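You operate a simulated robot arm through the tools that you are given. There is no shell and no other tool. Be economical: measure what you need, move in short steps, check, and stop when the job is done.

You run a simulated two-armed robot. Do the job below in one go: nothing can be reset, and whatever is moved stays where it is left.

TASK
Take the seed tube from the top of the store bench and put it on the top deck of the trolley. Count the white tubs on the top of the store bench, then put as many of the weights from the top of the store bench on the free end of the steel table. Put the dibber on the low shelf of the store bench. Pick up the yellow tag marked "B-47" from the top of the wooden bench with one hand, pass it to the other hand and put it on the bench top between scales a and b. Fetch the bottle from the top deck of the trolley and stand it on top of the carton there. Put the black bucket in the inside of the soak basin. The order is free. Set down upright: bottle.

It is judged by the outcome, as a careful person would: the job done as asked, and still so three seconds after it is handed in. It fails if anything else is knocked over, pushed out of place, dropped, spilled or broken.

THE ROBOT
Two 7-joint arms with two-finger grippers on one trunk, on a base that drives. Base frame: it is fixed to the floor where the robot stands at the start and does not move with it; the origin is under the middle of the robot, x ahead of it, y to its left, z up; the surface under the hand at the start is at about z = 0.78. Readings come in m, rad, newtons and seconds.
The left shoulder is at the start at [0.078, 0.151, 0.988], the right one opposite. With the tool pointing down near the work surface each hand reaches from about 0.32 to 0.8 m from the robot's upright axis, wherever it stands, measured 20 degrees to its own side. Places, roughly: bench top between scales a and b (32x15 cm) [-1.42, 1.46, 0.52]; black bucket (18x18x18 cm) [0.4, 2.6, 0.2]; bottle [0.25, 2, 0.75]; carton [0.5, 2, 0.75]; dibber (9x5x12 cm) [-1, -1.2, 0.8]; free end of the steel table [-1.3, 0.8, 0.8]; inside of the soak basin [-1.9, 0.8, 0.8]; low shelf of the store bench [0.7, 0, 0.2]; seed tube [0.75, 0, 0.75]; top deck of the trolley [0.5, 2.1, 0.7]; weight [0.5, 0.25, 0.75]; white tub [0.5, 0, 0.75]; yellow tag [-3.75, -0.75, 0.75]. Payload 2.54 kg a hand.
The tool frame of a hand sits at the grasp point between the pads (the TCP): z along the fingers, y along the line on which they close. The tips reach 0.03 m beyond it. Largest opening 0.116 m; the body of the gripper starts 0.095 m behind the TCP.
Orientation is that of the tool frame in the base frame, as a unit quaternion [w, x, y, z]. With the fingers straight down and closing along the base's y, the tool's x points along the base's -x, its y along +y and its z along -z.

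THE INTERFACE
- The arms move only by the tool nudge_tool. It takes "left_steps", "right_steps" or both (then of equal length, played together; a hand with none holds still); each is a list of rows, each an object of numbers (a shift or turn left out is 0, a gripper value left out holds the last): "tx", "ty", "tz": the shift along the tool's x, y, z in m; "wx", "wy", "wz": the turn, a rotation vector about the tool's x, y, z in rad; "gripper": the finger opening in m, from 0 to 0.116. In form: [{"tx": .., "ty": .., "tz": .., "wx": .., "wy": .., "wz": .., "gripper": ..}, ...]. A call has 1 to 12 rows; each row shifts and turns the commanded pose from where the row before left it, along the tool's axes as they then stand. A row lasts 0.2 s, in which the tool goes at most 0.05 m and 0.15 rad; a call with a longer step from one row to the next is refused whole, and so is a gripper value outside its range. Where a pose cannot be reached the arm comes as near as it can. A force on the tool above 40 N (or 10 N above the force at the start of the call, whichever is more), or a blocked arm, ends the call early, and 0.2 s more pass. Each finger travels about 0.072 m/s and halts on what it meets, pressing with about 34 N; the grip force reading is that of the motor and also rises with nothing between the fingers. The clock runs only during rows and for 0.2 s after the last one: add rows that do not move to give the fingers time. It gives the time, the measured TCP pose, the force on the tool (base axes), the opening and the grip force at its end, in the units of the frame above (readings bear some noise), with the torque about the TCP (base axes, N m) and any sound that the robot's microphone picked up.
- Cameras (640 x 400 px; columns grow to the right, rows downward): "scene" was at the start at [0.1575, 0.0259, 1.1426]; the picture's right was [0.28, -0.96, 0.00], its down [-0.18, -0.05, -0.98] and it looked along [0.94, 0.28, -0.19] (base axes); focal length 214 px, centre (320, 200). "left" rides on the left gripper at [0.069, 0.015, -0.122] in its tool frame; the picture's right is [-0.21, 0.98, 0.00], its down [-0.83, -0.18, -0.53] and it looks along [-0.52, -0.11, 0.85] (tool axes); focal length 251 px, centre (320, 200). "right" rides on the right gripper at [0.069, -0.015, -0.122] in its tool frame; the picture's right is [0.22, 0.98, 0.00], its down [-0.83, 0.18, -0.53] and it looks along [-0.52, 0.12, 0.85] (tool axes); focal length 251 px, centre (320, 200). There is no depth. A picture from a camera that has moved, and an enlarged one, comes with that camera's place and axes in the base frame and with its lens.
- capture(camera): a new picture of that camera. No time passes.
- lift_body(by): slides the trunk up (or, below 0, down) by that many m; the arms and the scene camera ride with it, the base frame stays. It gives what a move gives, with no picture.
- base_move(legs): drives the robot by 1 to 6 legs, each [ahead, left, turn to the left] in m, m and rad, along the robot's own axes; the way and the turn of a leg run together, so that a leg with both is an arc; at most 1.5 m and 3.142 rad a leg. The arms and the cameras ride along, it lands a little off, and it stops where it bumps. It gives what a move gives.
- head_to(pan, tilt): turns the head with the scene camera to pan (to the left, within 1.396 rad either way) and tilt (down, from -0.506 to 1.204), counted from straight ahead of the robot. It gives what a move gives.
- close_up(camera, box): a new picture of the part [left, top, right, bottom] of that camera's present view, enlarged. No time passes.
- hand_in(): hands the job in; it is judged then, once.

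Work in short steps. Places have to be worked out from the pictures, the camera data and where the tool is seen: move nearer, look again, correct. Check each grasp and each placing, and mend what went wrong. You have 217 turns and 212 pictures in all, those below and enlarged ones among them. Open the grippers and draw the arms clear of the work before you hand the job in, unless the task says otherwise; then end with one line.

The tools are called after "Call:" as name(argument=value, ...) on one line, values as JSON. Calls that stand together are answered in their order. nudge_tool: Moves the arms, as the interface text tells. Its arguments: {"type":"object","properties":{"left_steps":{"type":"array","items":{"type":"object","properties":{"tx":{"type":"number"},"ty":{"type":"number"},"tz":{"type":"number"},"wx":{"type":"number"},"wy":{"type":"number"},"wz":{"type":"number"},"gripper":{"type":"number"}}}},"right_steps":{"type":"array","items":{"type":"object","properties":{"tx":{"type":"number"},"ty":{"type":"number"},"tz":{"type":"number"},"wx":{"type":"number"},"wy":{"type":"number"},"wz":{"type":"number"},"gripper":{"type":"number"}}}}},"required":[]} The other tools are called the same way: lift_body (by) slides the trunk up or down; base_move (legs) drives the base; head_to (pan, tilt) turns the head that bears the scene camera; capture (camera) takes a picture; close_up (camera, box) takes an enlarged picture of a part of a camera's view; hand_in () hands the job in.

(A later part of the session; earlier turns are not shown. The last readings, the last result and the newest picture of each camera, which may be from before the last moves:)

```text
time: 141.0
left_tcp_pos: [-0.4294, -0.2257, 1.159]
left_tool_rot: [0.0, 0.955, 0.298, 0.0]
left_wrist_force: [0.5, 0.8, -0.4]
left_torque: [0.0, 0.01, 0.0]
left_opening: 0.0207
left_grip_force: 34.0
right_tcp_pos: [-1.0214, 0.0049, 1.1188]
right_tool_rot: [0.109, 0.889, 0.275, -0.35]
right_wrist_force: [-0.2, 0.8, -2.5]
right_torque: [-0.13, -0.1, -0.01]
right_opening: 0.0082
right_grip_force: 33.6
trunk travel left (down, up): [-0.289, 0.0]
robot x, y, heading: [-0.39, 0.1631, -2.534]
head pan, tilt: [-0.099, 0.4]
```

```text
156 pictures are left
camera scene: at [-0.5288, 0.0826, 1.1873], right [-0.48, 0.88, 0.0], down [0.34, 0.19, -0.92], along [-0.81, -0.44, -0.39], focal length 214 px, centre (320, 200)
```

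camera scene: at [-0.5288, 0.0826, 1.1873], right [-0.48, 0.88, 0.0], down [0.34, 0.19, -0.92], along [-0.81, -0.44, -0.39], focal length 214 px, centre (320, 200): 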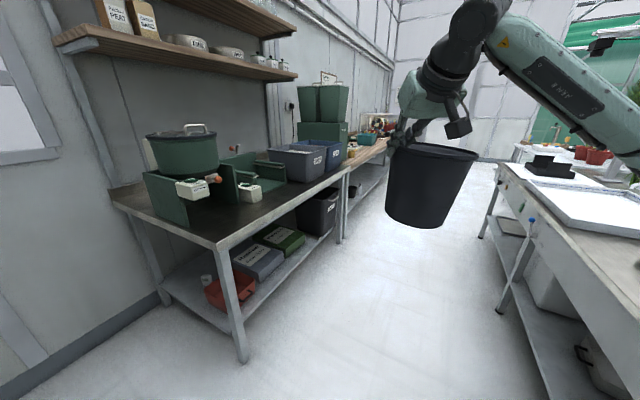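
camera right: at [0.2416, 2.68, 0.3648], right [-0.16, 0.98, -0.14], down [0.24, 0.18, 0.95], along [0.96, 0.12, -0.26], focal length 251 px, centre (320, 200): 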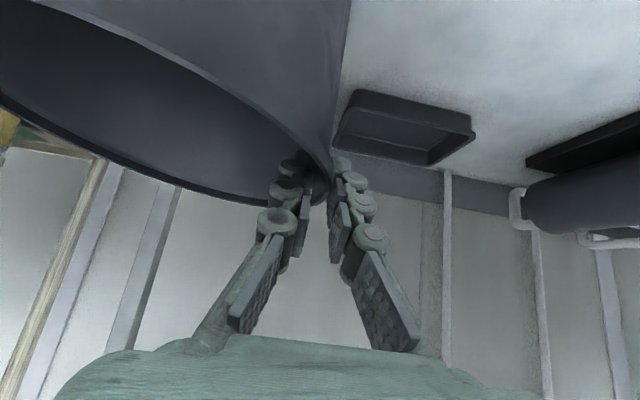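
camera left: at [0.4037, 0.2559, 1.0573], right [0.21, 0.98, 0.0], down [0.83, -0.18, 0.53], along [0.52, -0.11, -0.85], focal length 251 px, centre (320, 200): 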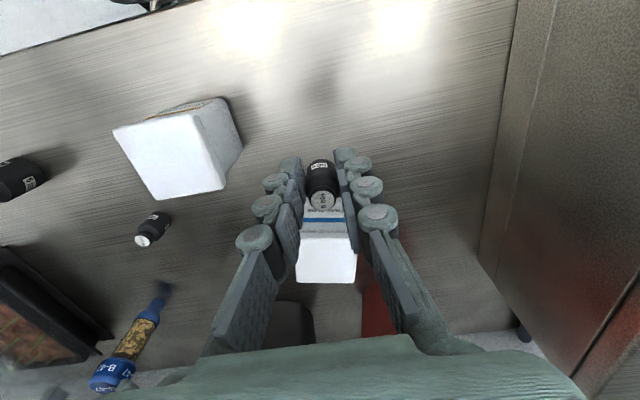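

The white basin tray is on the steel table, whose front edge is y≈0.55. I turn to face −x and drive down the aisle at y≈0, then look.

Call:
base_move(legs=[[0, 0, -0.6], [0.75, 0.16, 0], [0.7, 0, 0]])

Call:
head_to(pan=-1.2, tilt=0.5)

Call:
capture(camera="scene")

Call:
head_to(pan=0.2, tilt=0.4)

Call:
capture(camera="scene")

```text
time: 150.2
left_tcp_pos: [-2.0911, -0.3051, 1.1593]
left_tool_rot: [0.001, 1.0, 0.005, 0.0]
left_wrist_force: [0.7, -0.4, -0.7]
left_torque: [0.0, -0.01, 0.02]
left_opening: 0.0209
left_grip_force: 34.1
right_tcp_pos: [-2.4505, 0.2168, 1.1194]
right_tool_rot: [0.003, 0.93, 0.003, -0.367]
right_wrist_force: [-0.5, 0.3, -1.9]
right_torque: [-0.14, -0.02, -0.03]
right_opening: 0.0084
right_grip_force: 34.1
trunk travel left (down, up): [-0.289, 0.0]
robot x, y, heading: [-1.8389, 0.0004, -3.131]
head pan, tilt: [-0.099, 0.4]
```

```text
time: 151.6
left_tcp_pos: [-2.0901, -0.3046, 1.1591]
left_tool_rot: [0.0, 1.0, 0.004, 0.0]
left_wrist_force: [-0.5, 0.2, -1.0]
left_torque: [0.0, -0.02, -0.02]
left_opening: 0.0208
left_grip_force: 34.1
right_tcp_pos: [-2.4493, 0.2165, 1.1204]
right_tool_rot: [0.002, 0.93, 0.001, -0.367]
right_wrist_force: [0.7, 0.1, -2.0]
right_torque: [-0.16, -0.01, 0.02]
right_opening: 0.0085
right_grip_force: 34.4
trunk travel left (down, up): [-0.289, 0.0]
robot x, y, heading: [-1.8358, -0.0031, -3.134]
head pan, tilt: [-1.201, 0.499]
```

```text
155 pictures are left
camera scene: at [-1.9397, 0.0809, 1.1781], right [0.93, 0.37, 0.0], down [0.18, -0.44, -0.88], along [-0.32, 0.82, -0.48], focal length 214 px, centre (320, 200)
```

scene: 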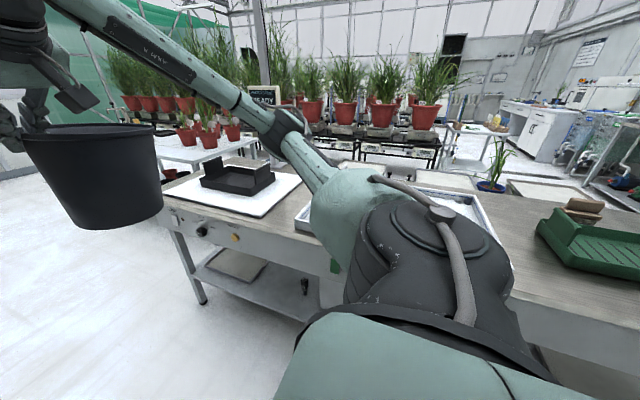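

```text
time: 153.1
left_tcp_pos: [-2.0913, -0.3049, 1.1589]
left_tool_rot: [0.0, 1.0, 0.004, 0.0]
left_wrist_force: [0.4, 0.7, -0.5]
left_torque: [0.01, -0.01, 0.02]
left_opening: 0.0208
left_grip_force: 34.3
right_tcp_pos: [-2.4497, 0.215, 1.12]
right_tool_rot: [0.002, 0.93, 0.002, -0.367]
right_wrist_force: [0.0, 0.3, -1.7]
right_torque: [-0.12, -0.01, -0.02]
right_opening: 0.0084
right_grip_force: 33.8
trunk travel left (down, up): [-0.289, 0.0]
robot x, y, heading: [-1.8393, -0.002, -3.131]
head pan, tilt: [0.201, 0.4]
```

```text
154 pictures are left
camera scene: at [-1.9968, -0.0227, 1.1873], right [-0.21, 0.98, 0.0], down [0.38, 0.08, -0.92], along [-0.9, -0.19, -0.39], focal length 214 px, centre (320, 200)
```

scene: 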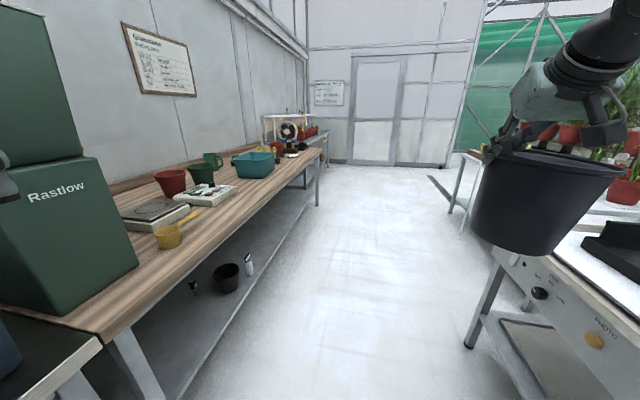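

I turn to face +y (the basin); the bucket passes above the items on the steel table.

Call:
base_move(legs=[[0, 0, -1.57]])

Call:
head_to(pan=0.0, tilt=0.7)

Call:
capture(camera="scene")

Call:
capture(camera="left")

```text
time: 157.5
left_tcp_pos: [-2.1338, 0.2566, 1.1598]
left_tool_rot: [0.0, -0.702, 0.712, 0.0]
left_wrist_force: [0.3, 0.0, -1.4]
left_torque: [-0.04, 0.0, 0.0]
left_opening: 0.0209
left_grip_force: 34.2
right_tcp_pos: [-1.6051, 0.6037, 1.1188]
right_tool_rot: [0.261, -0.651, 0.664, 0.258]
right_wrist_force: [0.1, 0.0, -3.1]
right_torque: [-0.08, 0.13, -0.02]
right_opening: 0.0079
right_grip_force: 33.3
trunk travel left (down, up): [-0.289, 0.0]
robot x, y, heading: [-1.8385, -0.0031, 1.556]
head pan, tilt: [0.201, 0.4]
```

```text
time: 158.3
left_tcp_pos: [-2.1352, 0.2571, 1.158]
left_tool_rot: [0.0, -0.701, 0.713, 0.0]
left_wrist_force: [0.1, 0.2, -1.0]
left_torque: [0.01, -0.01, 0.0]
left_opening: 0.0207
left_grip_force: 34.3
right_tcp_pos: [-1.6038, 0.6041, 1.1198]
right_tool_rot: [0.261, -0.651, 0.665, 0.258]
right_wrist_force: [-0.3, 0.4, -2.2]
right_torque: [-0.03, 0.16, 0.02]
right_opening: 0.0081
right_grip_force: 34.2
trunk travel left (down, up): [-0.289, 0.0]
robot x, y, heading: [-1.8373, -0.005, 1.553]
head pan, tilt: [0.0, 0.7]
```

```text
153 pictures are left
camera scene: at [-1.8353, 0.1499, 1.1605], right [1.0, -0.02, 0.0], down [-0.01, -0.64, -0.77], along [0.01, 0.77, -0.64], focal length 214 px, centre (320, 200)
```

scene: 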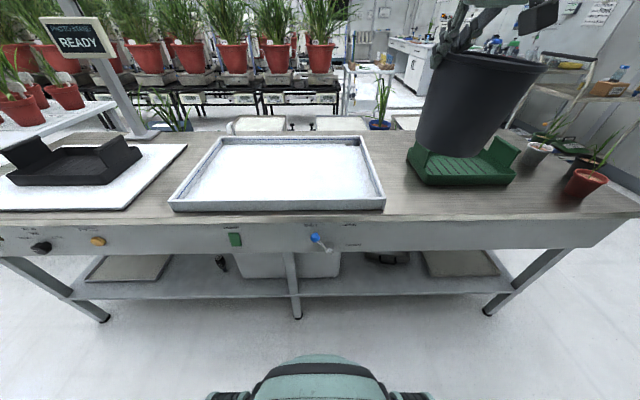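

```text
152 pictures are left
camera left: at [-2.1521, 0.1877, 1.2814], right [-0.97, 0.23, 0.0], down [0.19, 0.82, 0.53], along [0.12, 0.52, -0.85], focal length 251 px, centre (320, 200)
```

left: 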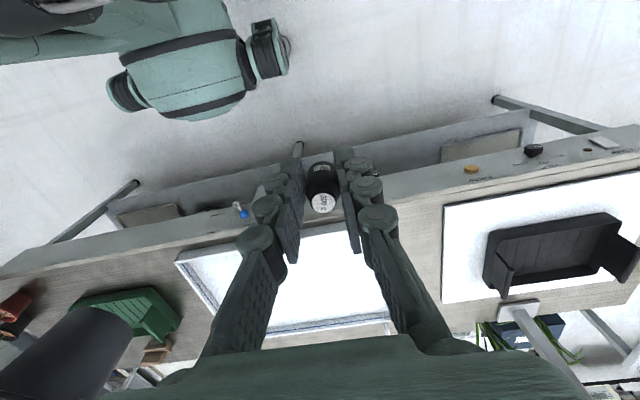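

The basin spans x -2.18…-1.68, y 0.53…0.92, a shallow tray. The bucket centre lies 8.5 cm right of the right TCP; I shift the base 0.35 m left and 0.06 m ahead to bring the bucket over the basin.

Call:
base_move(legs=[[0.0, 0.35, 0], [0.06, 0, 0]])

Call:
capture(camera="scene")

```text
time: 162.8
left_tcp_pos: [-2.4878, 0.3238, 1.1595]
left_tool_rot: [0.0, -0.701, 0.713, -0.001]
left_wrist_force: [-0.3, 0.6, -0.3]
left_torque: [-0.05, 0.01, -0.02]
left_opening: 0.0208
left_grip_force: 33.8
right_tcp_pos: [-1.9569, 0.6718, 1.1201]
right_tool_rot: [0.261, -0.651, 0.665, 0.257]
right_wrist_force: [0.1, 0.8, -2.9]
right_torque: [-0.03, 0.12, 0.0]
right_opening: 0.0082
right_grip_force: 34.2
trunk travel left (down, up): [-0.289, 0.0]
robot x, y, heading: [-2.1882, 0.0621, 1.547]
head pan, tilt: [0.0, 0.7]
```

```text
151 pictures are left
camera scene: at [-2.1885, 0.2172, 1.1602], right [1.0, -0.02, 0.0], down [-0.01, -0.65, -0.76], along [0.01, 0.76, -0.65], focal length 214 px, centre (320, 200)
```

scene: 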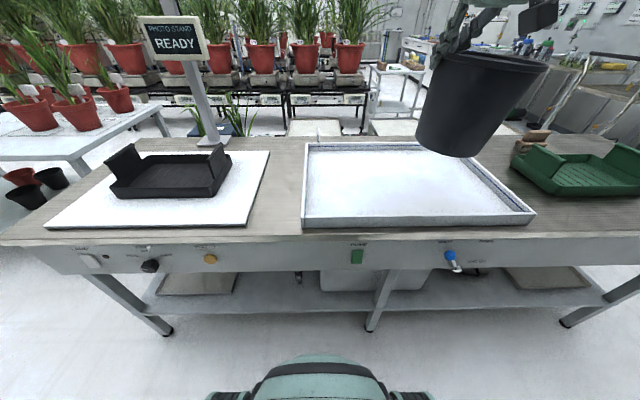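

I centre the bucket over the basin and lower it to just above its floor.

Call:
nudge_tool(right_steps=[{"tx": -0.0165, "ty": 0.0375, "tz": 0.0153}, {"tx": -0.0165, "ty": 0.0375, "tz": 0.0153}, {"tx": 0.0256, "tz": 0.0274}, {"tx": 0.0256, "tz": 0.0274}, {"tx": 0.0256, "tz": 0.0274}, {"tx": 0.017, "tz": 0.0183}, {}])

Call:
capture(camera="scene")

```text
time: 164.4
left_tcp_pos: [-2.4883, 0.3241, 1.1586]
left_tool_rot: [-0.001, -0.7, 0.714, 0.0]
left_wrist_force: [0.4, -0.3, -1.1]
left_torque: [0.01, 0.01, 0.02]
left_opening: 0.0211
left_grip_force: 33.8
right_tcp_pos: [-2.0324, 0.7171, 0.9824]
right_tool_rot: [0.261, -0.651, 0.665, 0.258]
right_wrist_force: [0.3, -0.1, -2.5]
right_torque: [-0.02, 0.18, 0.03]
right_opening: 0.0079
right_grip_force: 34.6
trunk travel left (down, up): [-0.289, 0.0]
robot x, y, heading: [-2.191, 0.064, 1.551]
head pan, tilt: [0.0, 0.7]
```

```text
150 pictures are left
camera scene: at [-2.1886, 0.2164, 1.1604], right [1.0, -0.02, 0.0], down [-0.01, -0.64, -0.76], along [0.01, 0.76, -0.64], focal length 214 px, centre (320, 200)
```

scene: 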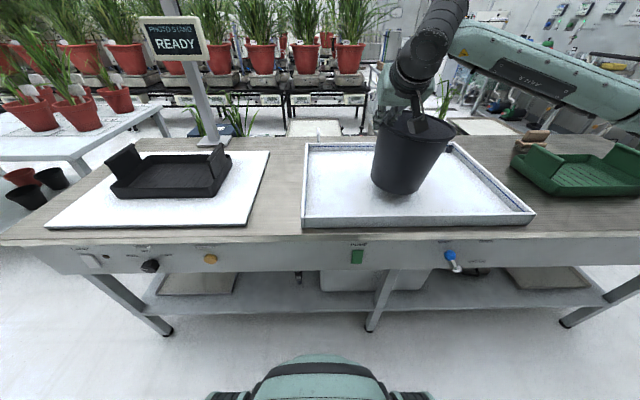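

The bucket is just above the basin floor. I lower in small steps until I feel contact.

Call:
nudge_tool(right_steps=[{"tx": 0.0068, "tz": 0.0073}, {"tx": 0.0068, "tz": 0.0073}, {}])

Call:
close_up(camera="scene", box=[290, 90, 550, 250])

```text
time: 165.2
left_tcp_pos: [-2.4873, 0.3229, 1.1595]
left_tool_rot: [0.0, -0.701, 0.713, 0.0]
left_wrist_force: [0.1, -0.2, -0.6]
left_torque: [0.02, -0.03, -0.01]
left_opening: 0.0209
left_grip_force: 34.1
right_tcp_pos: [-2.0315, 0.7174, 0.9635]
right_tool_rot: [0.261, -0.651, 0.664, 0.257]
right_wrist_force: [0.6, -0.6, -2.4]
right_torque: [-0.02, 0.16, 0.0]
right_opening: 0.0081
right_grip_force: 34.2
trunk travel left (down, up): [-0.289, 0.0]
robot x, y, heading: [-2.1937, 0.0649, 1.548]
head pan, tilt: [0.0, 0.7]
```

```text
2.46 times, centred on (420, 170) of scene
camera zoom: at [-2.1886, 0.2164, 1.1604], right [1.0, -0.02, 0.0], down [-0.01, -0.64, -0.76], along [0.01, 0.76, -0.64], focal length 528 px, centre (74, 274)
```

zoom: 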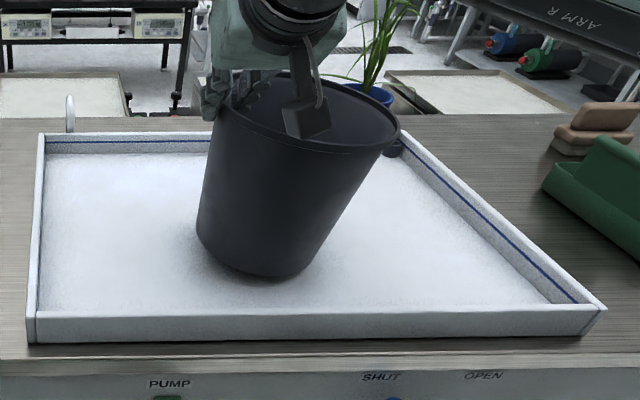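

No contact yet; the bucket rolls a few degrees. I lower further gently.

Call:
nudge_tool(right_steps=[{"tx": 0.0048, "tz": 0.0051}, {}, {"tx": 0.0048, "tz": 0.0051}, {}])

Call:
close_up(camera="scene", box=[290, 90, 550, 250])

```text
time: 166.2
left_tcp_pos: [-2.4876, 0.3232, 1.1589]
left_tool_rot: [0.0, -0.701, 0.713, 0.0]
left_wrist_force: [-0.9, -0.1, -1.0]
left_torque: [0.0, -0.01, 0.0]
left_opening: 0.0208
left_grip_force: 33.6
right_tcp_pos: [-2.0314, 0.7163, 0.9492]
right_tool_rot: [0.262, -0.651, 0.665, 0.257]
right_wrist_force: [-1.3, 0.6, 2.3]
right_torque: [0.03, -0.24, -0.01]
right_opening: 0.0077
right_grip_force: 34.2
trunk travel left (down, up): [-0.289, 0.0]
robot x, y, heading: [-2.1915, 0.066, 1.553]
head pan, tilt: [0.0, 0.7]
```

```text
2.46 times, centred on (420, 170) of scene
camera zoom: at [-2.1889, 0.216, 1.1605], right [1.0, -0.02, 0.0], down [-0.01, -0.64, -0.77], along [0.01, 0.76, -0.64], focal length 528 px, centre (74, 274)
```

zoom: 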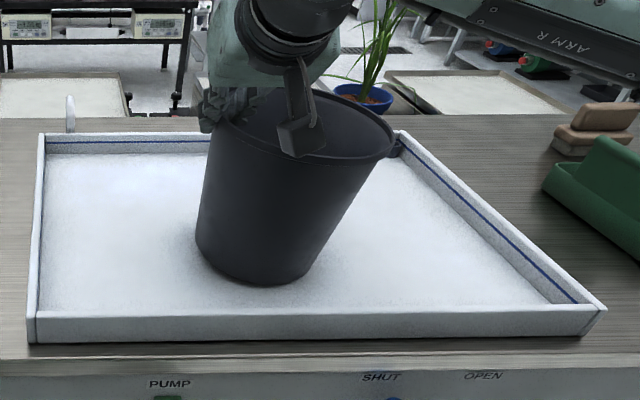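

Contact: force went from -2.4 to +2.3 N. I open moderately, then withdraw along the tool axis.

Call:
nudge_tool(right_steps=[{"tx": 0.002, "tz": 0.002}, {"gripper": 0.03}, {"gripper": 0.06}, {}, {}])

Call:
nudge_tool(right_steps=[{"tz": -0.03}, {"tz": -0.04}, {"tz": -0.04}, {"tz": -0.04}, {"tz": -0.04}])

Call:
capture(camera="scene")

```text
time: 167.4
left_tcp_pos: [-2.4875, 0.3232, 1.1592]
left_tool_rot: [0.0, -0.701, 0.713, 0.0]
left_wrist_force: [1.1, 0.4, -0.9]
left_torque: [-0.02, -0.01, 0.02]
left_opening: 0.0208
left_grip_force: 34.0
right_tcp_pos: [-2.0328, 0.7167, 0.9442]
right_tool_rot: [0.261, -0.651, 0.664, 0.258]
right_wrist_force: [0.5, 1.1, 0.6]
right_torque: [-0.01, 0.01, -0.02]
right_opening: 0.0601
right_grip_force: 0.0
trunk travel left (down, up): [-0.289, 0.0]
robot x, y, heading: [-2.192, 0.0644, 1.552]
head pan, tilt: [0.0, 0.7]
```

```text
time: 168.6
left_tcp_pos: [-2.4874, 0.3227, 1.1601]
left_tool_rot: [-0.001, -0.701, 0.714, 0.0]
left_wrist_force: [-0.1, 0.1, -1.1]
left_torque: [0.02, -0.04, -0.02]
left_opening: 0.0207
left_grip_force: 34.3
right_tcp_pos: [-2.0341, 0.5856, 1.0835]
right_tool_rot: [0.262, -0.651, 0.665, 0.258]
right_wrist_force: [0.2, 0.0, 0.7]
right_torque: [0.0, -0.05, 0.03]
right_opening: 0.06
right_grip_force: 0.0
trunk travel left (down, up): [-0.289, 0.0]
robot x, y, heading: [-2.1971, 0.0634, 1.551]
head pan, tilt: [0.0, 0.7]
```

```text
147 pictures are left
camera scene: at [-2.1887, 0.2158, 1.1605], right [1.0, -0.02, 0.0], down [-0.01, -0.64, -0.77], along [0.01, 0.77, -0.64], focal length 214 px, centre (320, 200)
```

scene: 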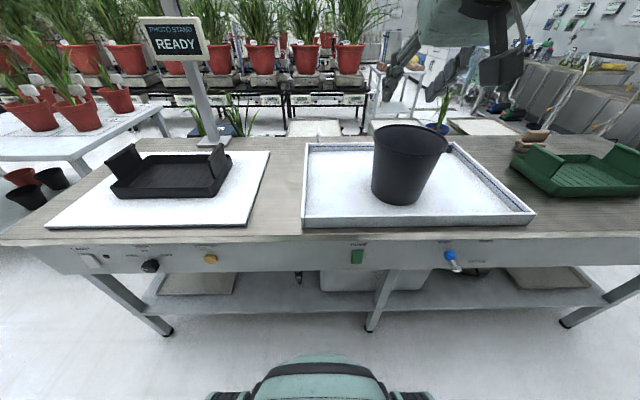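

The bucket stands in the basin. I straighten the right hand, draw it back, then drive right along the table to its free end.

Call:
nudge_tool(right_steps=[{"tz": -0.03}, {"tz": -0.03}, {"wy": 0.15, "tx": 0.02}, {"wy": 0.15, "tx": 0.02}, {"wy": 0.15, "tx": 0.02}, {"wy": 0.15, "tx": 0.02}, {"wy": 0.15, "tx": 0.02}])

Call:
base_move(legs=[[-0.08, 0, 0], [0, -1.1, 0]])

Call:
capture(camera="scene")

```text
time: 170.2
left_tcp_pos: [-2.4867, 0.3239, 1.1591]
left_tool_rot: [-0.001, -0.701, 0.713, 0.0]
left_wrist_force: [-0.3, 0.5, -1.8]
left_torque: [0.01, -0.01, 0.03]
left_opening: 0.0209
left_grip_force: 33.9
right_tcp_pos: [-2.0369, 0.458, 1.0861]
right_tool_rot: [-0.002, -0.701, 0.714, 0.0]
right_wrist_force: [0.5, -0.3, 0.0]
right_torque: [0.0, -0.04, -0.04]
right_opening: 0.0598
right_grip_force: 0.0
trunk travel left (down, up): [-0.289, 0.0]
robot x, y, heading: [-2.193, 0.0661, 1.555]
head pan, tilt: [0.0, 0.7]
```

```text
time: 181.9
left_tcp_pos: [-1.3792, 0.2219, 1.1596]
left_tool_rot: [0.0, -0.701, 0.713, 0.0]
left_wrist_force: [0.2, 0.0, -0.5]
left_torque: [-0.04, 0.01, -0.01]
left_opening: 0.0208
left_grip_force: 34.0
right_tcp_pos: [-0.9294, 0.3578, 1.0851]
right_tool_rot: [-0.001, -0.7, 0.714, 0.0]
right_wrist_force: [0.6, 0.4, -0.1]
right_torque: [0.01, 0.01, 0.02]
right_opening: 0.0602
right_grip_force: 0.0
trunk travel left (down, up): [-0.289, 0.0]
robot x, y, heading: [-1.0824, -0.0344, 1.551]
head pan, tilt: [0.0, 0.7]
```

```text
146 pictures are left
camera scene: at [-1.0793, 0.1166, 1.1604], right [1.0, -0.02, 0.0], down [-0.01, -0.64, -0.76], along [0.01, 0.76, -0.64], focal length 214 px, centre (320, 200)
```

scene: 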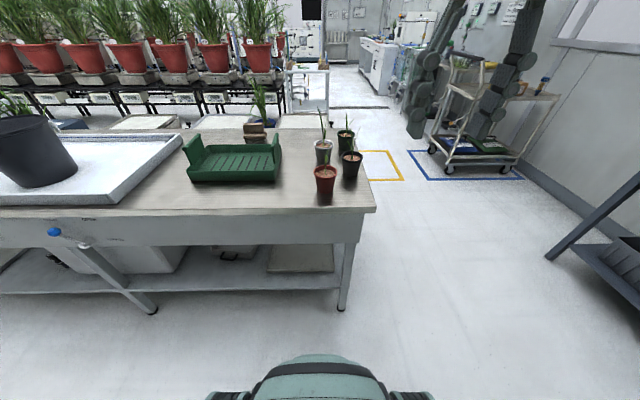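

The right end of the table holds a green tray (x -1.45…-1.2, y 0.64…0.9) and four pots at its corner. I zoom in to find clear table area.

Call:
close_up(camera="scene", box=[140, 90, 400, 250])

```text
2.46 times, centred on (270, 170) of scene
camera zoom: at [-1.0793, 0.1166, 1.1604], right [1.0, -0.02, 0.0], down [-0.01, -0.64, -0.76], along [0.01, 0.76, -0.64], focal length 528 px, centre (443, 274)
```

zoom: 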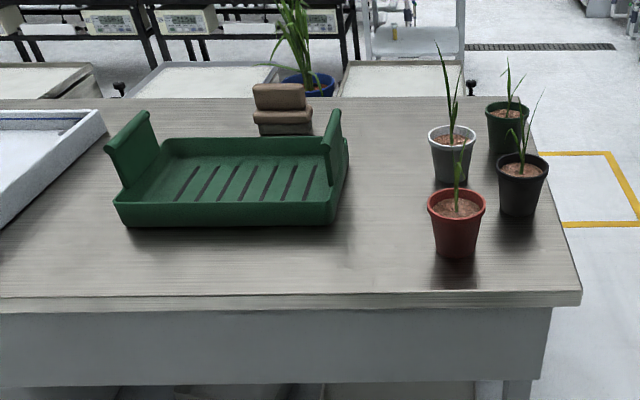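

There is clear table in front of and beside the tray. I'll set this weight at about (-1.19, 0.575). I move the left hand there at z≈0.95.

Call:
nudge_tool(left_steps=[{"tx": -0.0357, "ty": -0.0173, "tz": 0.021}, {"tx": -0.0357, "ty": -0.0173, "tz": 0.021}, {"tx": -0.0357, "ty": -0.0173, "tz": 0.021}, {"tx": -0.0357, "ty": -0.0173, "tz": 0.021}, {"tx": -0.0357, "ty": -0.0173, "tz": 0.021}, {"tx": -0.0357, "ty": -0.0173, "tz": 0.021}, {"tx": -0.0357, "ty": -0.0173, "tz": 0.021}, {"tx": -0.0357, "ty": -0.0173, "tz": 0.021}, {"tx": -0.0357, "ty": -0.0173, "tz": 0.021}, {"tx": -0.0357, "ty": -0.0173, "tz": 0.021}, {}])

Call:
capture(camera="left")

```text
time: 184.3
left_tcp_pos: [-1.2173, 0.559, 0.948]
left_tool_rot: [0.001, -0.702, 0.712, 0.0]
left_wrist_force: [0.5, 0.3, -1.3]
left_torque: [-0.04, -0.01, 0.03]
left_opening: 0.0207
left_grip_force: 34.0
left hand out of reach, approached as far as the arm can: row 10
right_tcp_pos: [-0.9278, 0.3593, 1.0856]
right_tool_rot: [0.0, -0.701, 0.713, 0.001]
right_wrist_force: [-0.2, -0.1, 0.1]
right_torque: [0.0, 0.0, 0.0]
right_opening: 0.0599
right_grip_force: 0.0
trunk travel left (down, up): [-0.289, 0.0]
robot x, y, heading: [-1.0835, -0.0344, 1.553]
head pan, tilt: [0.0, 0.7]
```

```text
144 pictures are left
camera left: at [-1.2344, 0.4907, 1.0701], right [-0.97, 0.23, 0.0], down [0.19, 0.82, 0.54], along [0.12, 0.52, -0.84], focal length 251 px, centre (320, 200)
```

left: 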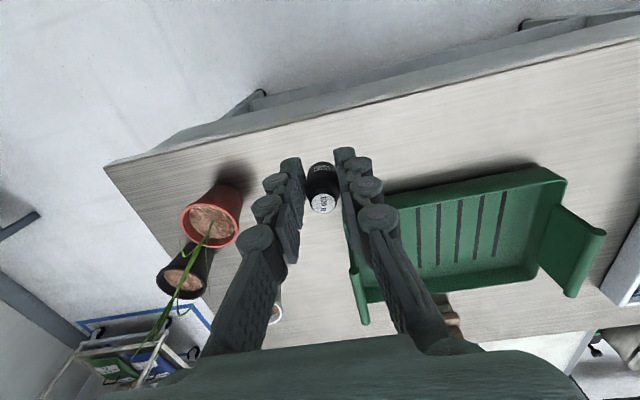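

Combining both views, the table top is really at z≈0.73 with its front edge at y≈0.58, and the tray's right side at x≈-1.27, pots beyond x≈-1.09. I drive 0.12 m nearer and look again.

Call:
base_move(legs=[[0.12, 0, 0]])

Call:
capture(camera="left")

Call:
capture(camera="scene")

```text
time: 185.5
left_tcp_pos: [-1.2146, 0.6806, 0.9488]
left_tool_rot: [0.0, -0.702, 0.712, 0.0]
left_wrist_force: [0.1, 0.8, -0.6]
left_torque: [-0.05, 0.0, -0.03]
left_opening: 0.0208
left_grip_force: 33.6
right_tcp_pos: [-0.9272, 0.4779, 1.0858]
right_tool_rot: [-0.001, -0.702, 0.712, 0.0]
right_wrist_force: [0.6, -0.2, -0.2]
right_torque: [-0.04, 0.01, -0.02]
right_opening: 0.06
right_grip_force: 0.1
trunk travel left (down, up): [-0.289, 0.0]
robot x, y, heading: [-1.0819, 0.0854, 1.555]
head pan, tilt: [0.0, 0.7]
```

```text
143 pictures are left
camera left: at [-1.2327, 0.6113, 1.0699], right [-0.97, 0.23, 0.0], down [0.19, 0.82, 0.53], along [0.12, 0.52, -0.84], focal length 251 px, centre (320, 200)
```

left: 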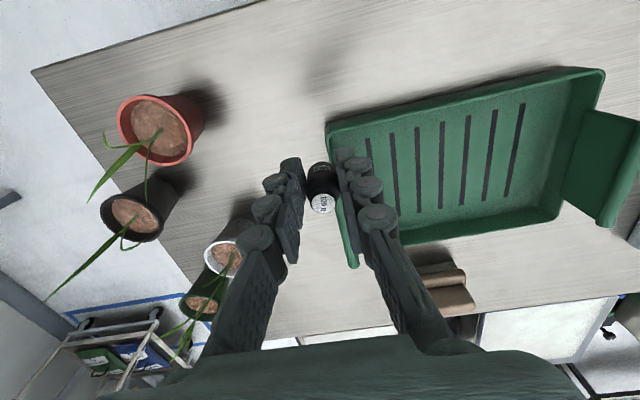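

```text
142 pictures are left
camera scene: at [-1.0775, 0.2381, 1.1603], right [1.0, -0.02, 0.0], down [-0.01, -0.64, -0.76], along [0.01, 0.76, -0.64], focal length 214 px, centre (320, 200)
```

scene: 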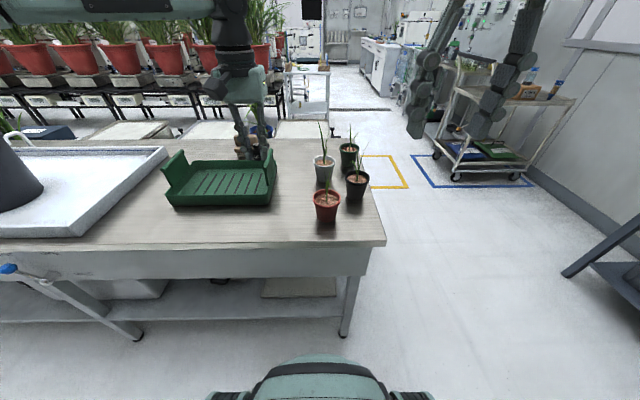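

The tray's front-right corner is at about (-1.22, 0.70) and the red pot at about (-1.05, 0.66); table edge y≈0.56. I move over the clear spot (-1.16, 0.63) and descend part-way.

Call:
nudge_tool(left_steps=[{"tx": 0.0245, "ty": -0.028}, {"tx": 0.0245, "ty": -0.028}, {"tz": 0.04}, {"tz": 0.04}, {"tz": 0.03}, {}])

Call:
capture(camera="left")

Call:
close_up(camera="scene", box=[180, 100, 440, 260])

```text
time: 186.9
left_tcp_pos: [-1.1816, 0.6138, 0.8393]
left_tool_rot: [0.003, -0.702, 0.713, 0.0]
left_wrist_force: [-0.2, 0.4, -1.3]
left_torque: [0.03, 0.02, -0.01]
left_opening: 0.0209
left_grip_force: 33.9
left hand out of reach, approached as far as the arm can: row 1, 2, 4, 5
right_tcp_pos: [-0.9279, 0.4794, 1.0853]
right_tool_rot: [0.0, -0.701, 0.713, 0.001]
right_wrist_force: [-0.5, 0.2, 0.4]
right_torque: [0.0, 0.03, -0.01]
right_opening: 0.0601
right_grip_force: 0.0
trunk travel left (down, up): [-0.289, 0.0]
robot x, y, heading: [-1.077, 0.0856, 1.56]
head pan, tilt: [0.0, 0.7]
```

```text
141 pictures are left
camera left: at [-1.2, 0.5456, 0.9613], right [-0.97, 0.23, 0.0], down [0.19, 0.82, 0.54], along [0.12, 0.52, -0.84], focal length 251 px, centre (320, 200)
```

left: 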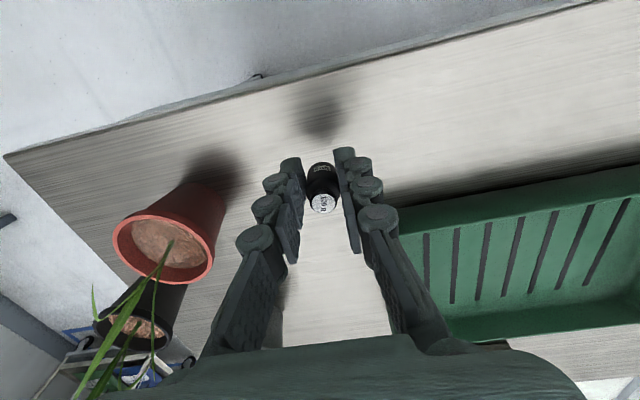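

```text
2.46 times, centred on (310, 180) of scene
camera zoom: at [-1.0775, 0.2372, 1.1605], right [1.0, -0.02, 0.0], down [-0.01, -0.64, -0.76], along [0.01, 0.76, -0.64], focal length 528 px, centre (345, 249)
```

zoom: 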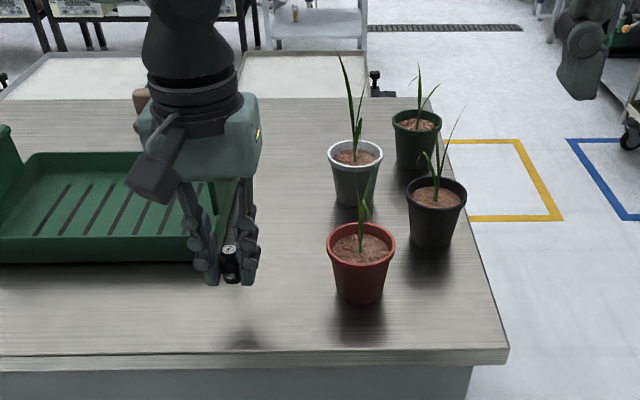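

The weight's shadow indicates the table top is at about z=0.70. I lower the trunk by 0.064 m (which also helps the reach).

Call:
lift_body(by=-0.064)

Call:
capture(camera="left")

```text
time: 187.8
left_tcp_pos: [-1.1809, 0.6174, 0.7892]
left_tool_rot: [0.01, -0.702, 0.712, 0.005]
left_wrist_force: [-1.7, -7.3, 18.0]
left_torque: [-0.35, 0.28, 0.1]
left_opening: 0.0207
left_grip_force: 34.1
right_tcp_pos: [-0.9273, 0.4771, 1.0265]
right_tool_rot: [0.001, -0.701, 0.713, 0.001]
right_wrist_force: [0.5, -0.6, 0.5]
right_torque: [-0.04, -0.01, 0.01]
right_opening: 0.0598
right_grip_force: 0.1
trunk travel left (down, up): [-0.23, 0.059]
robot x, y, heading: [-1.0809, 0.0821, 1.557]
head pan, tilt: [0.0, 0.7]
stopped: the force on the tool passed its limit at 66 N (the readings are from after the stop); the commanded pose is now the measured one
```

```text
139 pictures are left
camera left: at [-1.1995, 0.5459, 0.9105], right [-0.97, 0.23, 0.0], down [0.19, 0.81, 0.55], along [0.13, 0.54, -0.83], focal length 251 px, centre (320, 200)
```

left: 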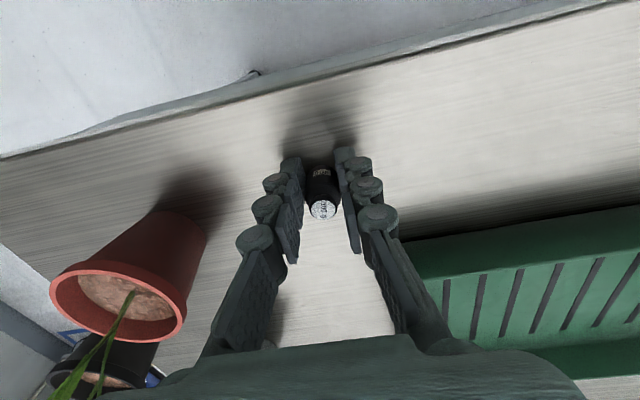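

Contact: the surface is at about z=0.755. I ease up a few mm, release the weight and rise.

Call:
nudge_tool(left_steps=[{"tz": -0.003}, {}, {"gripper": 0.045}, {}, {}])

Call:
nudge_tool(left_steps=[{"tz": -0.03}, {"tz": -0.04}, {"tz": -0.04}, {}])

Call:
capture(camera="left")

Call:
close_up(camera="scene", box=[180, 100, 440, 260])

```text
time: 189.0
left_tcp_pos: [-1.1815, 0.6178, 0.7901]
left_tool_rot: [0.008, -0.702, 0.712, 0.003]
left_wrist_force: [1.0, -0.4, 1.0]
left_torque: [0.02, 0.01, 0.0]
left_opening: 0.0449
left_grip_force: 0.1
right_tcp_pos: [-0.9267, 0.4781, 1.0269]
right_tool_rot: [0.0, -0.701, 0.713, 0.002]
right_wrist_force: [-0.5, 0.1, 0.0]
right_torque: [-0.03, 0.01, 0.0]
right_opening: 0.0602
right_grip_force: 0.1
trunk travel left (down, up): [-0.23, 0.059]
robot x, y, heading: [-1.0788, 0.085, 1.555]
head pan, tilt: [0.0, 0.7]
```

```text
time: 190.0
left_tcp_pos: [-1.1827, 0.616, 0.9012]
left_tool_rot: [0.009, -0.702, 0.712, 0.003]
left_wrist_force: [0.4, -0.3, 0.7]
left_torque: [-0.01, 0.02, 0.0]
left_opening: 0.0449
left_grip_force: 0.1
right_tcp_pos: [-0.927, 0.4793, 1.027]
right_tool_rot: [0.0, -0.701, 0.713, 0.001]
right_wrist_force: [-0.4, 0.7, 0.3]
right_torque: [-0.04, 0.0, 0.0]
right_opening: 0.0601
right_grip_force: 0.0
trunk travel left (down, up): [-0.23, 0.059]
robot x, y, heading: [-1.0817, 0.0857, 1.555]
head pan, tilt: [0.0, 0.7]
```

```text
138 pictures are left
camera left: at [-1.2006, 0.5453, 1.0232], right [-0.97, 0.23, 0.0], down [0.19, 0.82, 0.55], along [0.13, 0.53, -0.84], focal length 251 px, centre (320, 200)
```

left: 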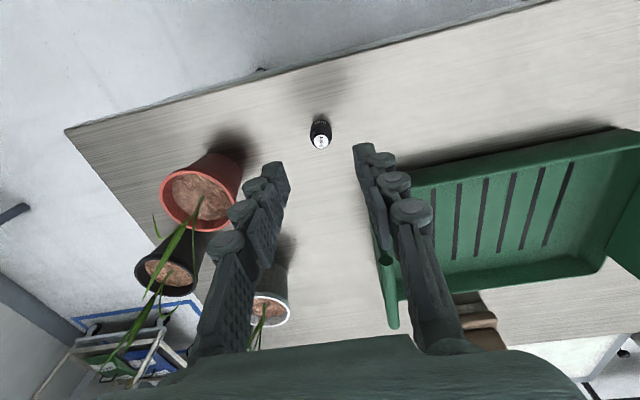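

```text
2.46 times, centred on (310, 180) of scene
camera zoom: at [-1.0777, 0.2371, 1.101], right [1.0, -0.02, 0.0], down [-0.01, -0.64, -0.76], along [0.01, 0.76, -0.64], focal length 528 px, centre (345, 249)
```

zoom: 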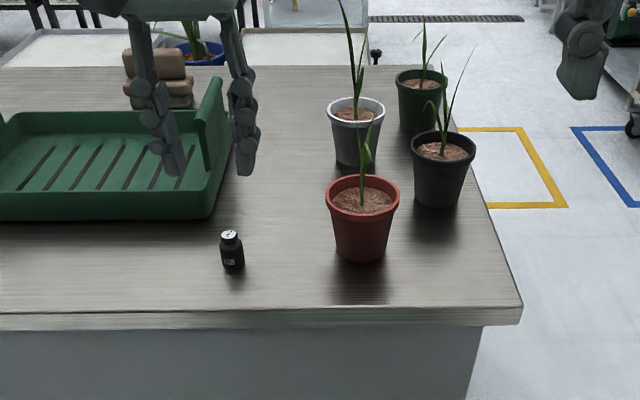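

The weight stands at (-1.18, 0.617). Next the dibber: I draw the left hand back, back off slightly and turn right (through the open aisle) to face the potting bench.

Call:
nudge_tool(left_steps=[{"tx": 0.02, "tz": -0.04}, {"tx": 0.03, "tz": -0.03}, {"tx": 0.04, "ty": 0.01}, {"tx": 0.04, "ty": 0.01}, {"tx": 0.04, "ty": 0.01}, {}])

Call:
base_move(legs=[[-0.12, 0, 0], [0, 0, -3.14]])

Call:
head_to(pan=0.0, tilt=0.5)

Call:
capture(camera="scene")

```text
time: 191.4
left_tcp_pos: [-1.2167, 0.4455, 0.9674]
left_tool_rot: [0.008, -0.703, 0.711, 0.003]
left_wrist_force: [0.4, 0.0, 0.6]
left_torque: [0.01, 0.02, -0.01]
left_opening: 0.0452
left_grip_force: 0.1
right_tcp_pos: [-0.9273, 0.479, 1.0273]
right_tool_rot: [0.0, -0.701, 0.713, 0.001]
right_wrist_force: [-0.3, 0.2, -0.5]
right_torque: [0.02, 0.03, 0.01]
right_opening: 0.0596
right_grip_force: 0.0
trunk travel left (down, up): [-0.23, 0.059]
robot x, y, heading: [-1.0785, 0.0855, 1.556]
head pan, tilt: [0.0, 0.7]
```

```text
time: 200.3
left_tcp_pos: [-0.974, -0.4053, 0.9677]
left_tool_rot: [0.002, 0.738, 0.675, -0.008]
left_wrist_force: [-0.3, -0.2, 0.6]
left_torque: [0.01, -0.01, 0.04]
left_opening: 0.045
left_grip_force: 0.0
right_tcp_pos: [-1.2649, -0.4171, 1.0258]
right_tool_rot: [0.001, 0.739, 0.674, 0.0]
right_wrist_force: [0.0, -0.2, 0.9]
right_torque: [-0.04, 0.0, 0.02]
right_opening: 0.0599
right_grip_force: 0.1
trunk travel left (down, up): [-0.23, 0.059]
robot x, y, heading: [-1.0836, -0.0344, -1.665]
head pan, tilt: [0.0, 0.7]
```

```text
time: 201.1
left_tcp_pos: [-0.9748, -0.4062, 0.969]
left_tool_rot: [0.003, 0.739, 0.674, -0.008]
left_wrist_force: [-0.6, 0.9, 0.5]
left_torque: [0.02, 0.0, -0.02]
left_opening: 0.0449
left_grip_force: 0.0
right_tcp_pos: [-1.2648, -0.4172, 1.0259]
right_tool_rot: [0.001, 0.739, 0.674, 0.0]
right_wrist_force: [0.4, -0.4, -0.1]
right_torque: [0.0, 0.03, 0.03]
right_opening: 0.06
right_grip_force: 0.0
trunk travel left (down, up): [-0.23, 0.059]
robot x, y, heading: [-1.0826, -0.037, -1.662]
head pan, tilt: [0.0, 0.499]
```

```text
136 pictures are left
camera scene: at [-1.0965, -0.1938, 1.1187], right [-1.0, 0.09, 0.0], down [0.04, 0.48, -0.88], along [-0.08, -0.87, -0.48], focal length 214 px, centre (320, 200)
```

scene: 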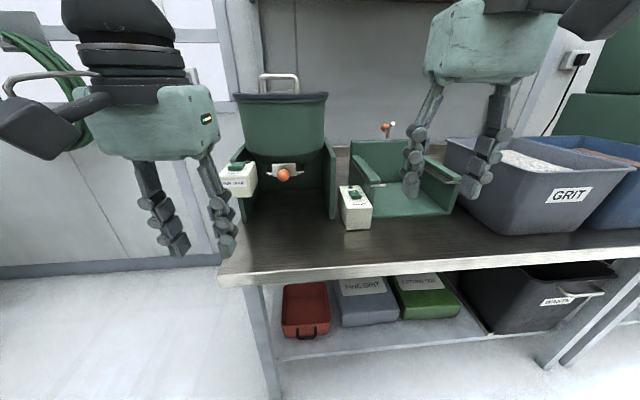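

The dibber isn't obvious; I zoom in on the bench end.

Call:
close_up(camera="scene", box=[200, 60, 480, 260])

Call:
head_to(pan=-0.7, tilt=0.4)

Call:
capture(camera="scene")

Call:
capture(camera="left")

```text
2.00 times, centred on (340, 160) of scene
camera zoom: at [-1.0965, -0.1938, 1.1187], right [-1.0, 0.09, 0.0], down [0.04, 0.48, -0.88], along [-0.08, -0.87, -0.48], focal length 429 px, centre (280, 280)
```

zoom: 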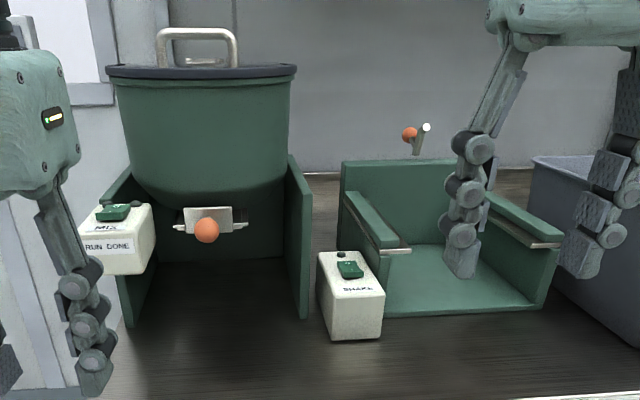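

```text
time: 202.2
left_tcp_pos: [-0.9755, -0.4078, 0.9685]
left_tool_rot: [0.003, 0.738, 0.674, -0.008]
left_wrist_force: [0.2, 0.0, -0.6]
left_torque: [0.04, 0.01, -0.04]
left_opening: 0.0449
left_grip_force: 0.0
right_tcp_pos: [-1.2655, -0.4171, 1.0268]
right_tool_rot: [0.001, 0.739, 0.674, -0.001]
right_wrist_force: [0.1, -0.4, -0.5]
right_torque: [0.0, 0.01, 0.02]
right_opening: 0.06
right_grip_force: 0.2
trunk travel left (down, up): [-0.23, 0.059]
robot x, y, heading: [-1.0836, -0.033, -1.667]
head pan, tilt: [-0.7, 0.4]
```

```text
134 pictures are left
camera scene: at [-1.154, -0.1683, 1.1279], right [-0.7, 0.71, 0.0], down [0.28, 0.27, -0.92], along [-0.66, -0.65, -0.39], focal length 214 px, centre (320, 200)
```

scene: 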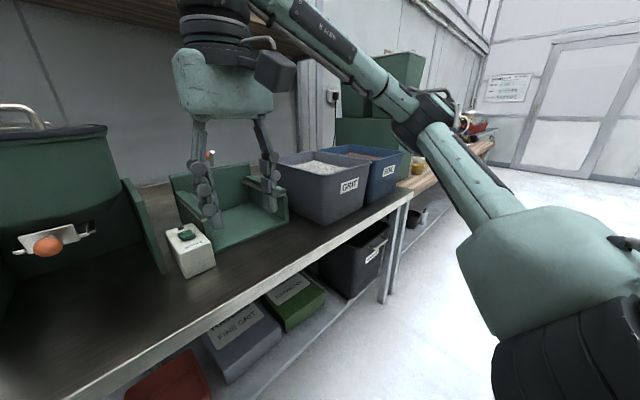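

```text
133 pictures are left
camera left: at [-0.9543, -0.3367, 1.089], right [0.95, -0.3, 0.0], down [-0.25, -0.8, 0.55], along [-0.17, -0.52, -0.84], focal length 251 px, centre (320, 200)
```

left: 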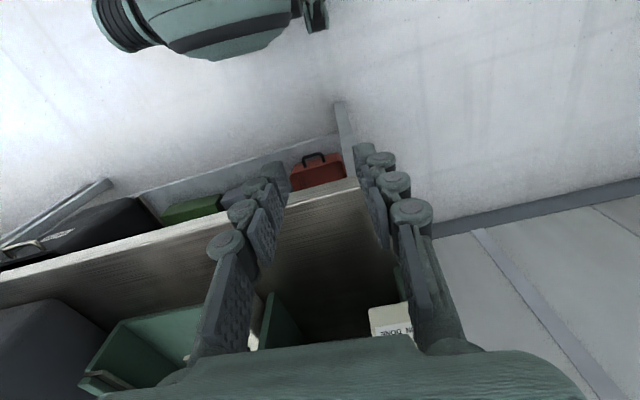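

The earlier glimpse from the start puts the dibber behind the green tank, near (-1.03, -1.17). I'll approach from the bench's +x end: drive left 0.72 m and turn towards it.

Call:
base_move(legs=[[0, 0.72, 0], [0.3, 0, 0], [0, 0, -1.0]])

Call:
head_to(pan=0.15, tilt=0.5)

Call:
capture(camera="scene")

```text
time: 213.8
left_tcp_pos: [-0.642, -0.6917, 0.9679]
left_tool_rot: [-0.001, 0.972, 0.234, -0.008]
left_wrist_force: [0.1, -0.2, -0.4]
left_torque: [-0.01, -0.03, 0.01]
left_opening: 0.0452
left_grip_force: 0.0
right_tcp_pos: [-0.8064, -0.453, 1.0265]
right_tool_rot: [0.0, 0.972, 0.234, -0.001]
right_wrist_force: [-0.4, 0.1, 0.3]
right_torque: [0.0, 0.05, -0.02]
right_opening: 0.0599
right_grip_force: 0.0
trunk travel left (down, up): [-0.23, 0.059]
robot x, y, heading: [-0.385, -0.4082, -2.668]
head pan, tilt: [-0.7, 0.4]
```

```text
time: 215.0
left_tcp_pos: [-0.642, -0.6922, 0.9663]
left_tool_rot: [-0.002, 0.972, 0.234, -0.008]
left_wrist_force: [-0.5, 0.7, -0.1]
left_torque: [-0.01, 0.02, -0.01]
left_opening: 0.0452
left_grip_force: 0.0
right_tcp_pos: [-0.8062, -0.4512, 1.027]
right_tool_rot: [0.001, 0.972, 0.233, -0.001]
right_wrist_force: [0.7, 0.1, 0.0]
right_torque: [0.01, 0.01, 0.01]
right_opening: 0.06
right_grip_force: 0.0
trunk travel left (down, up): [-0.23, 0.059]
robot x, y, heading: [-0.3933, -0.4035, -2.675]
head pan, tilt: [0.15, 0.499]
```

```text
132 pictures are left
camera scene: at [-0.5205, -0.4878, 1.1188], right [-0.58, 0.81, 0.0], down [0.39, 0.28, -0.88], along [-0.71, -0.51, -0.48], focal length 214 px, centre (320, 200)
```

scene: 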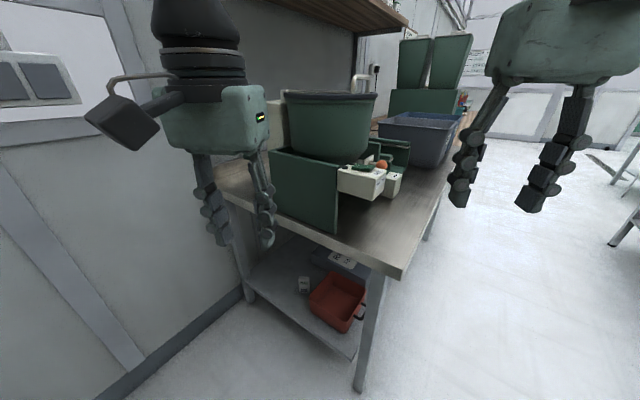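

The left hand hides the back corner. I raise it and look again.

Call:
nudge_tool(left_steps=[{"tz": -0.04}, {"tz": -0.04}, {"tz": -0.04}, {"tz": -0.04}, {"tz": -0.03}])

Call:
close_up(camera="scene", box=[180, 60, 420, 260])

Call:
capture(camera="left")

```text
time: 216.2
left_tcp_pos: [-0.6392, -0.6913, 1.159]
left_tool_rot: [-0.002, 0.972, 0.234, -0.009]
left_wrist_force: [0.4, -0.1, 0.4]
left_torque: [-0.04, 0.01, -0.04]
left_opening: 0.0451
left_grip_force: 0.0
right_tcp_pos: [-0.8049, -0.4528, 1.0252]
right_tool_rot: [0.002, 0.972, 0.233, 0.0]
right_wrist_force: [0.3, 0.3, -0.4]
right_torque: [0.0, 0.01, -0.01]
right_opening: 0.0599
right_grip_force: 0.0
trunk travel left (down, up): [-0.23, 0.059]
robot x, y, heading: [-0.3895, -0.4025, -2.667]
head pan, tilt: [0.15, 0.499]
```

```text
2.00 times, centred on (300, 160) of scene
camera zoom: at [-0.5205, -0.4878, 1.1187], right [-0.58, 0.81, 0.0], down [0.39, 0.28, -0.88], along [-0.71, -0.51, -0.48], focal length 429 px, centre (360, 280)
```

zoom: 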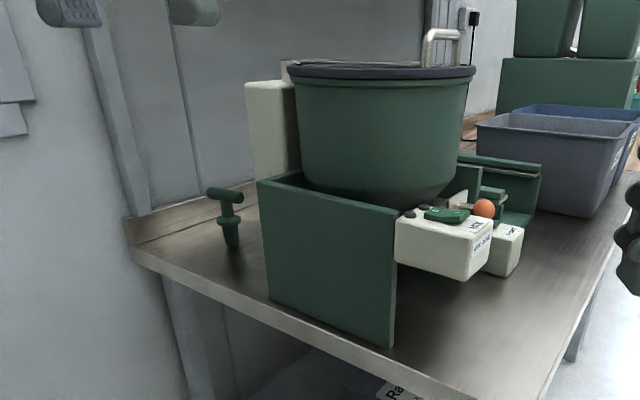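

```text
130 pictures are left
camera left: at [-0.5695, -0.6739, 1.2798], right [0.25, -0.97, 0.0], down [-0.81, -0.21, 0.55], along [-0.53, -0.14, -0.84], focal length 251 px, centre (320, 200)
```

left: 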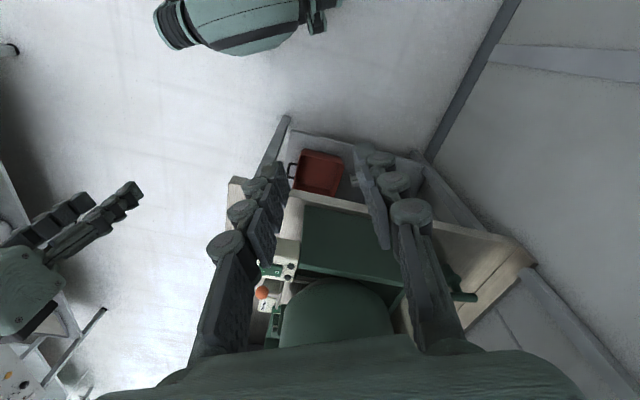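

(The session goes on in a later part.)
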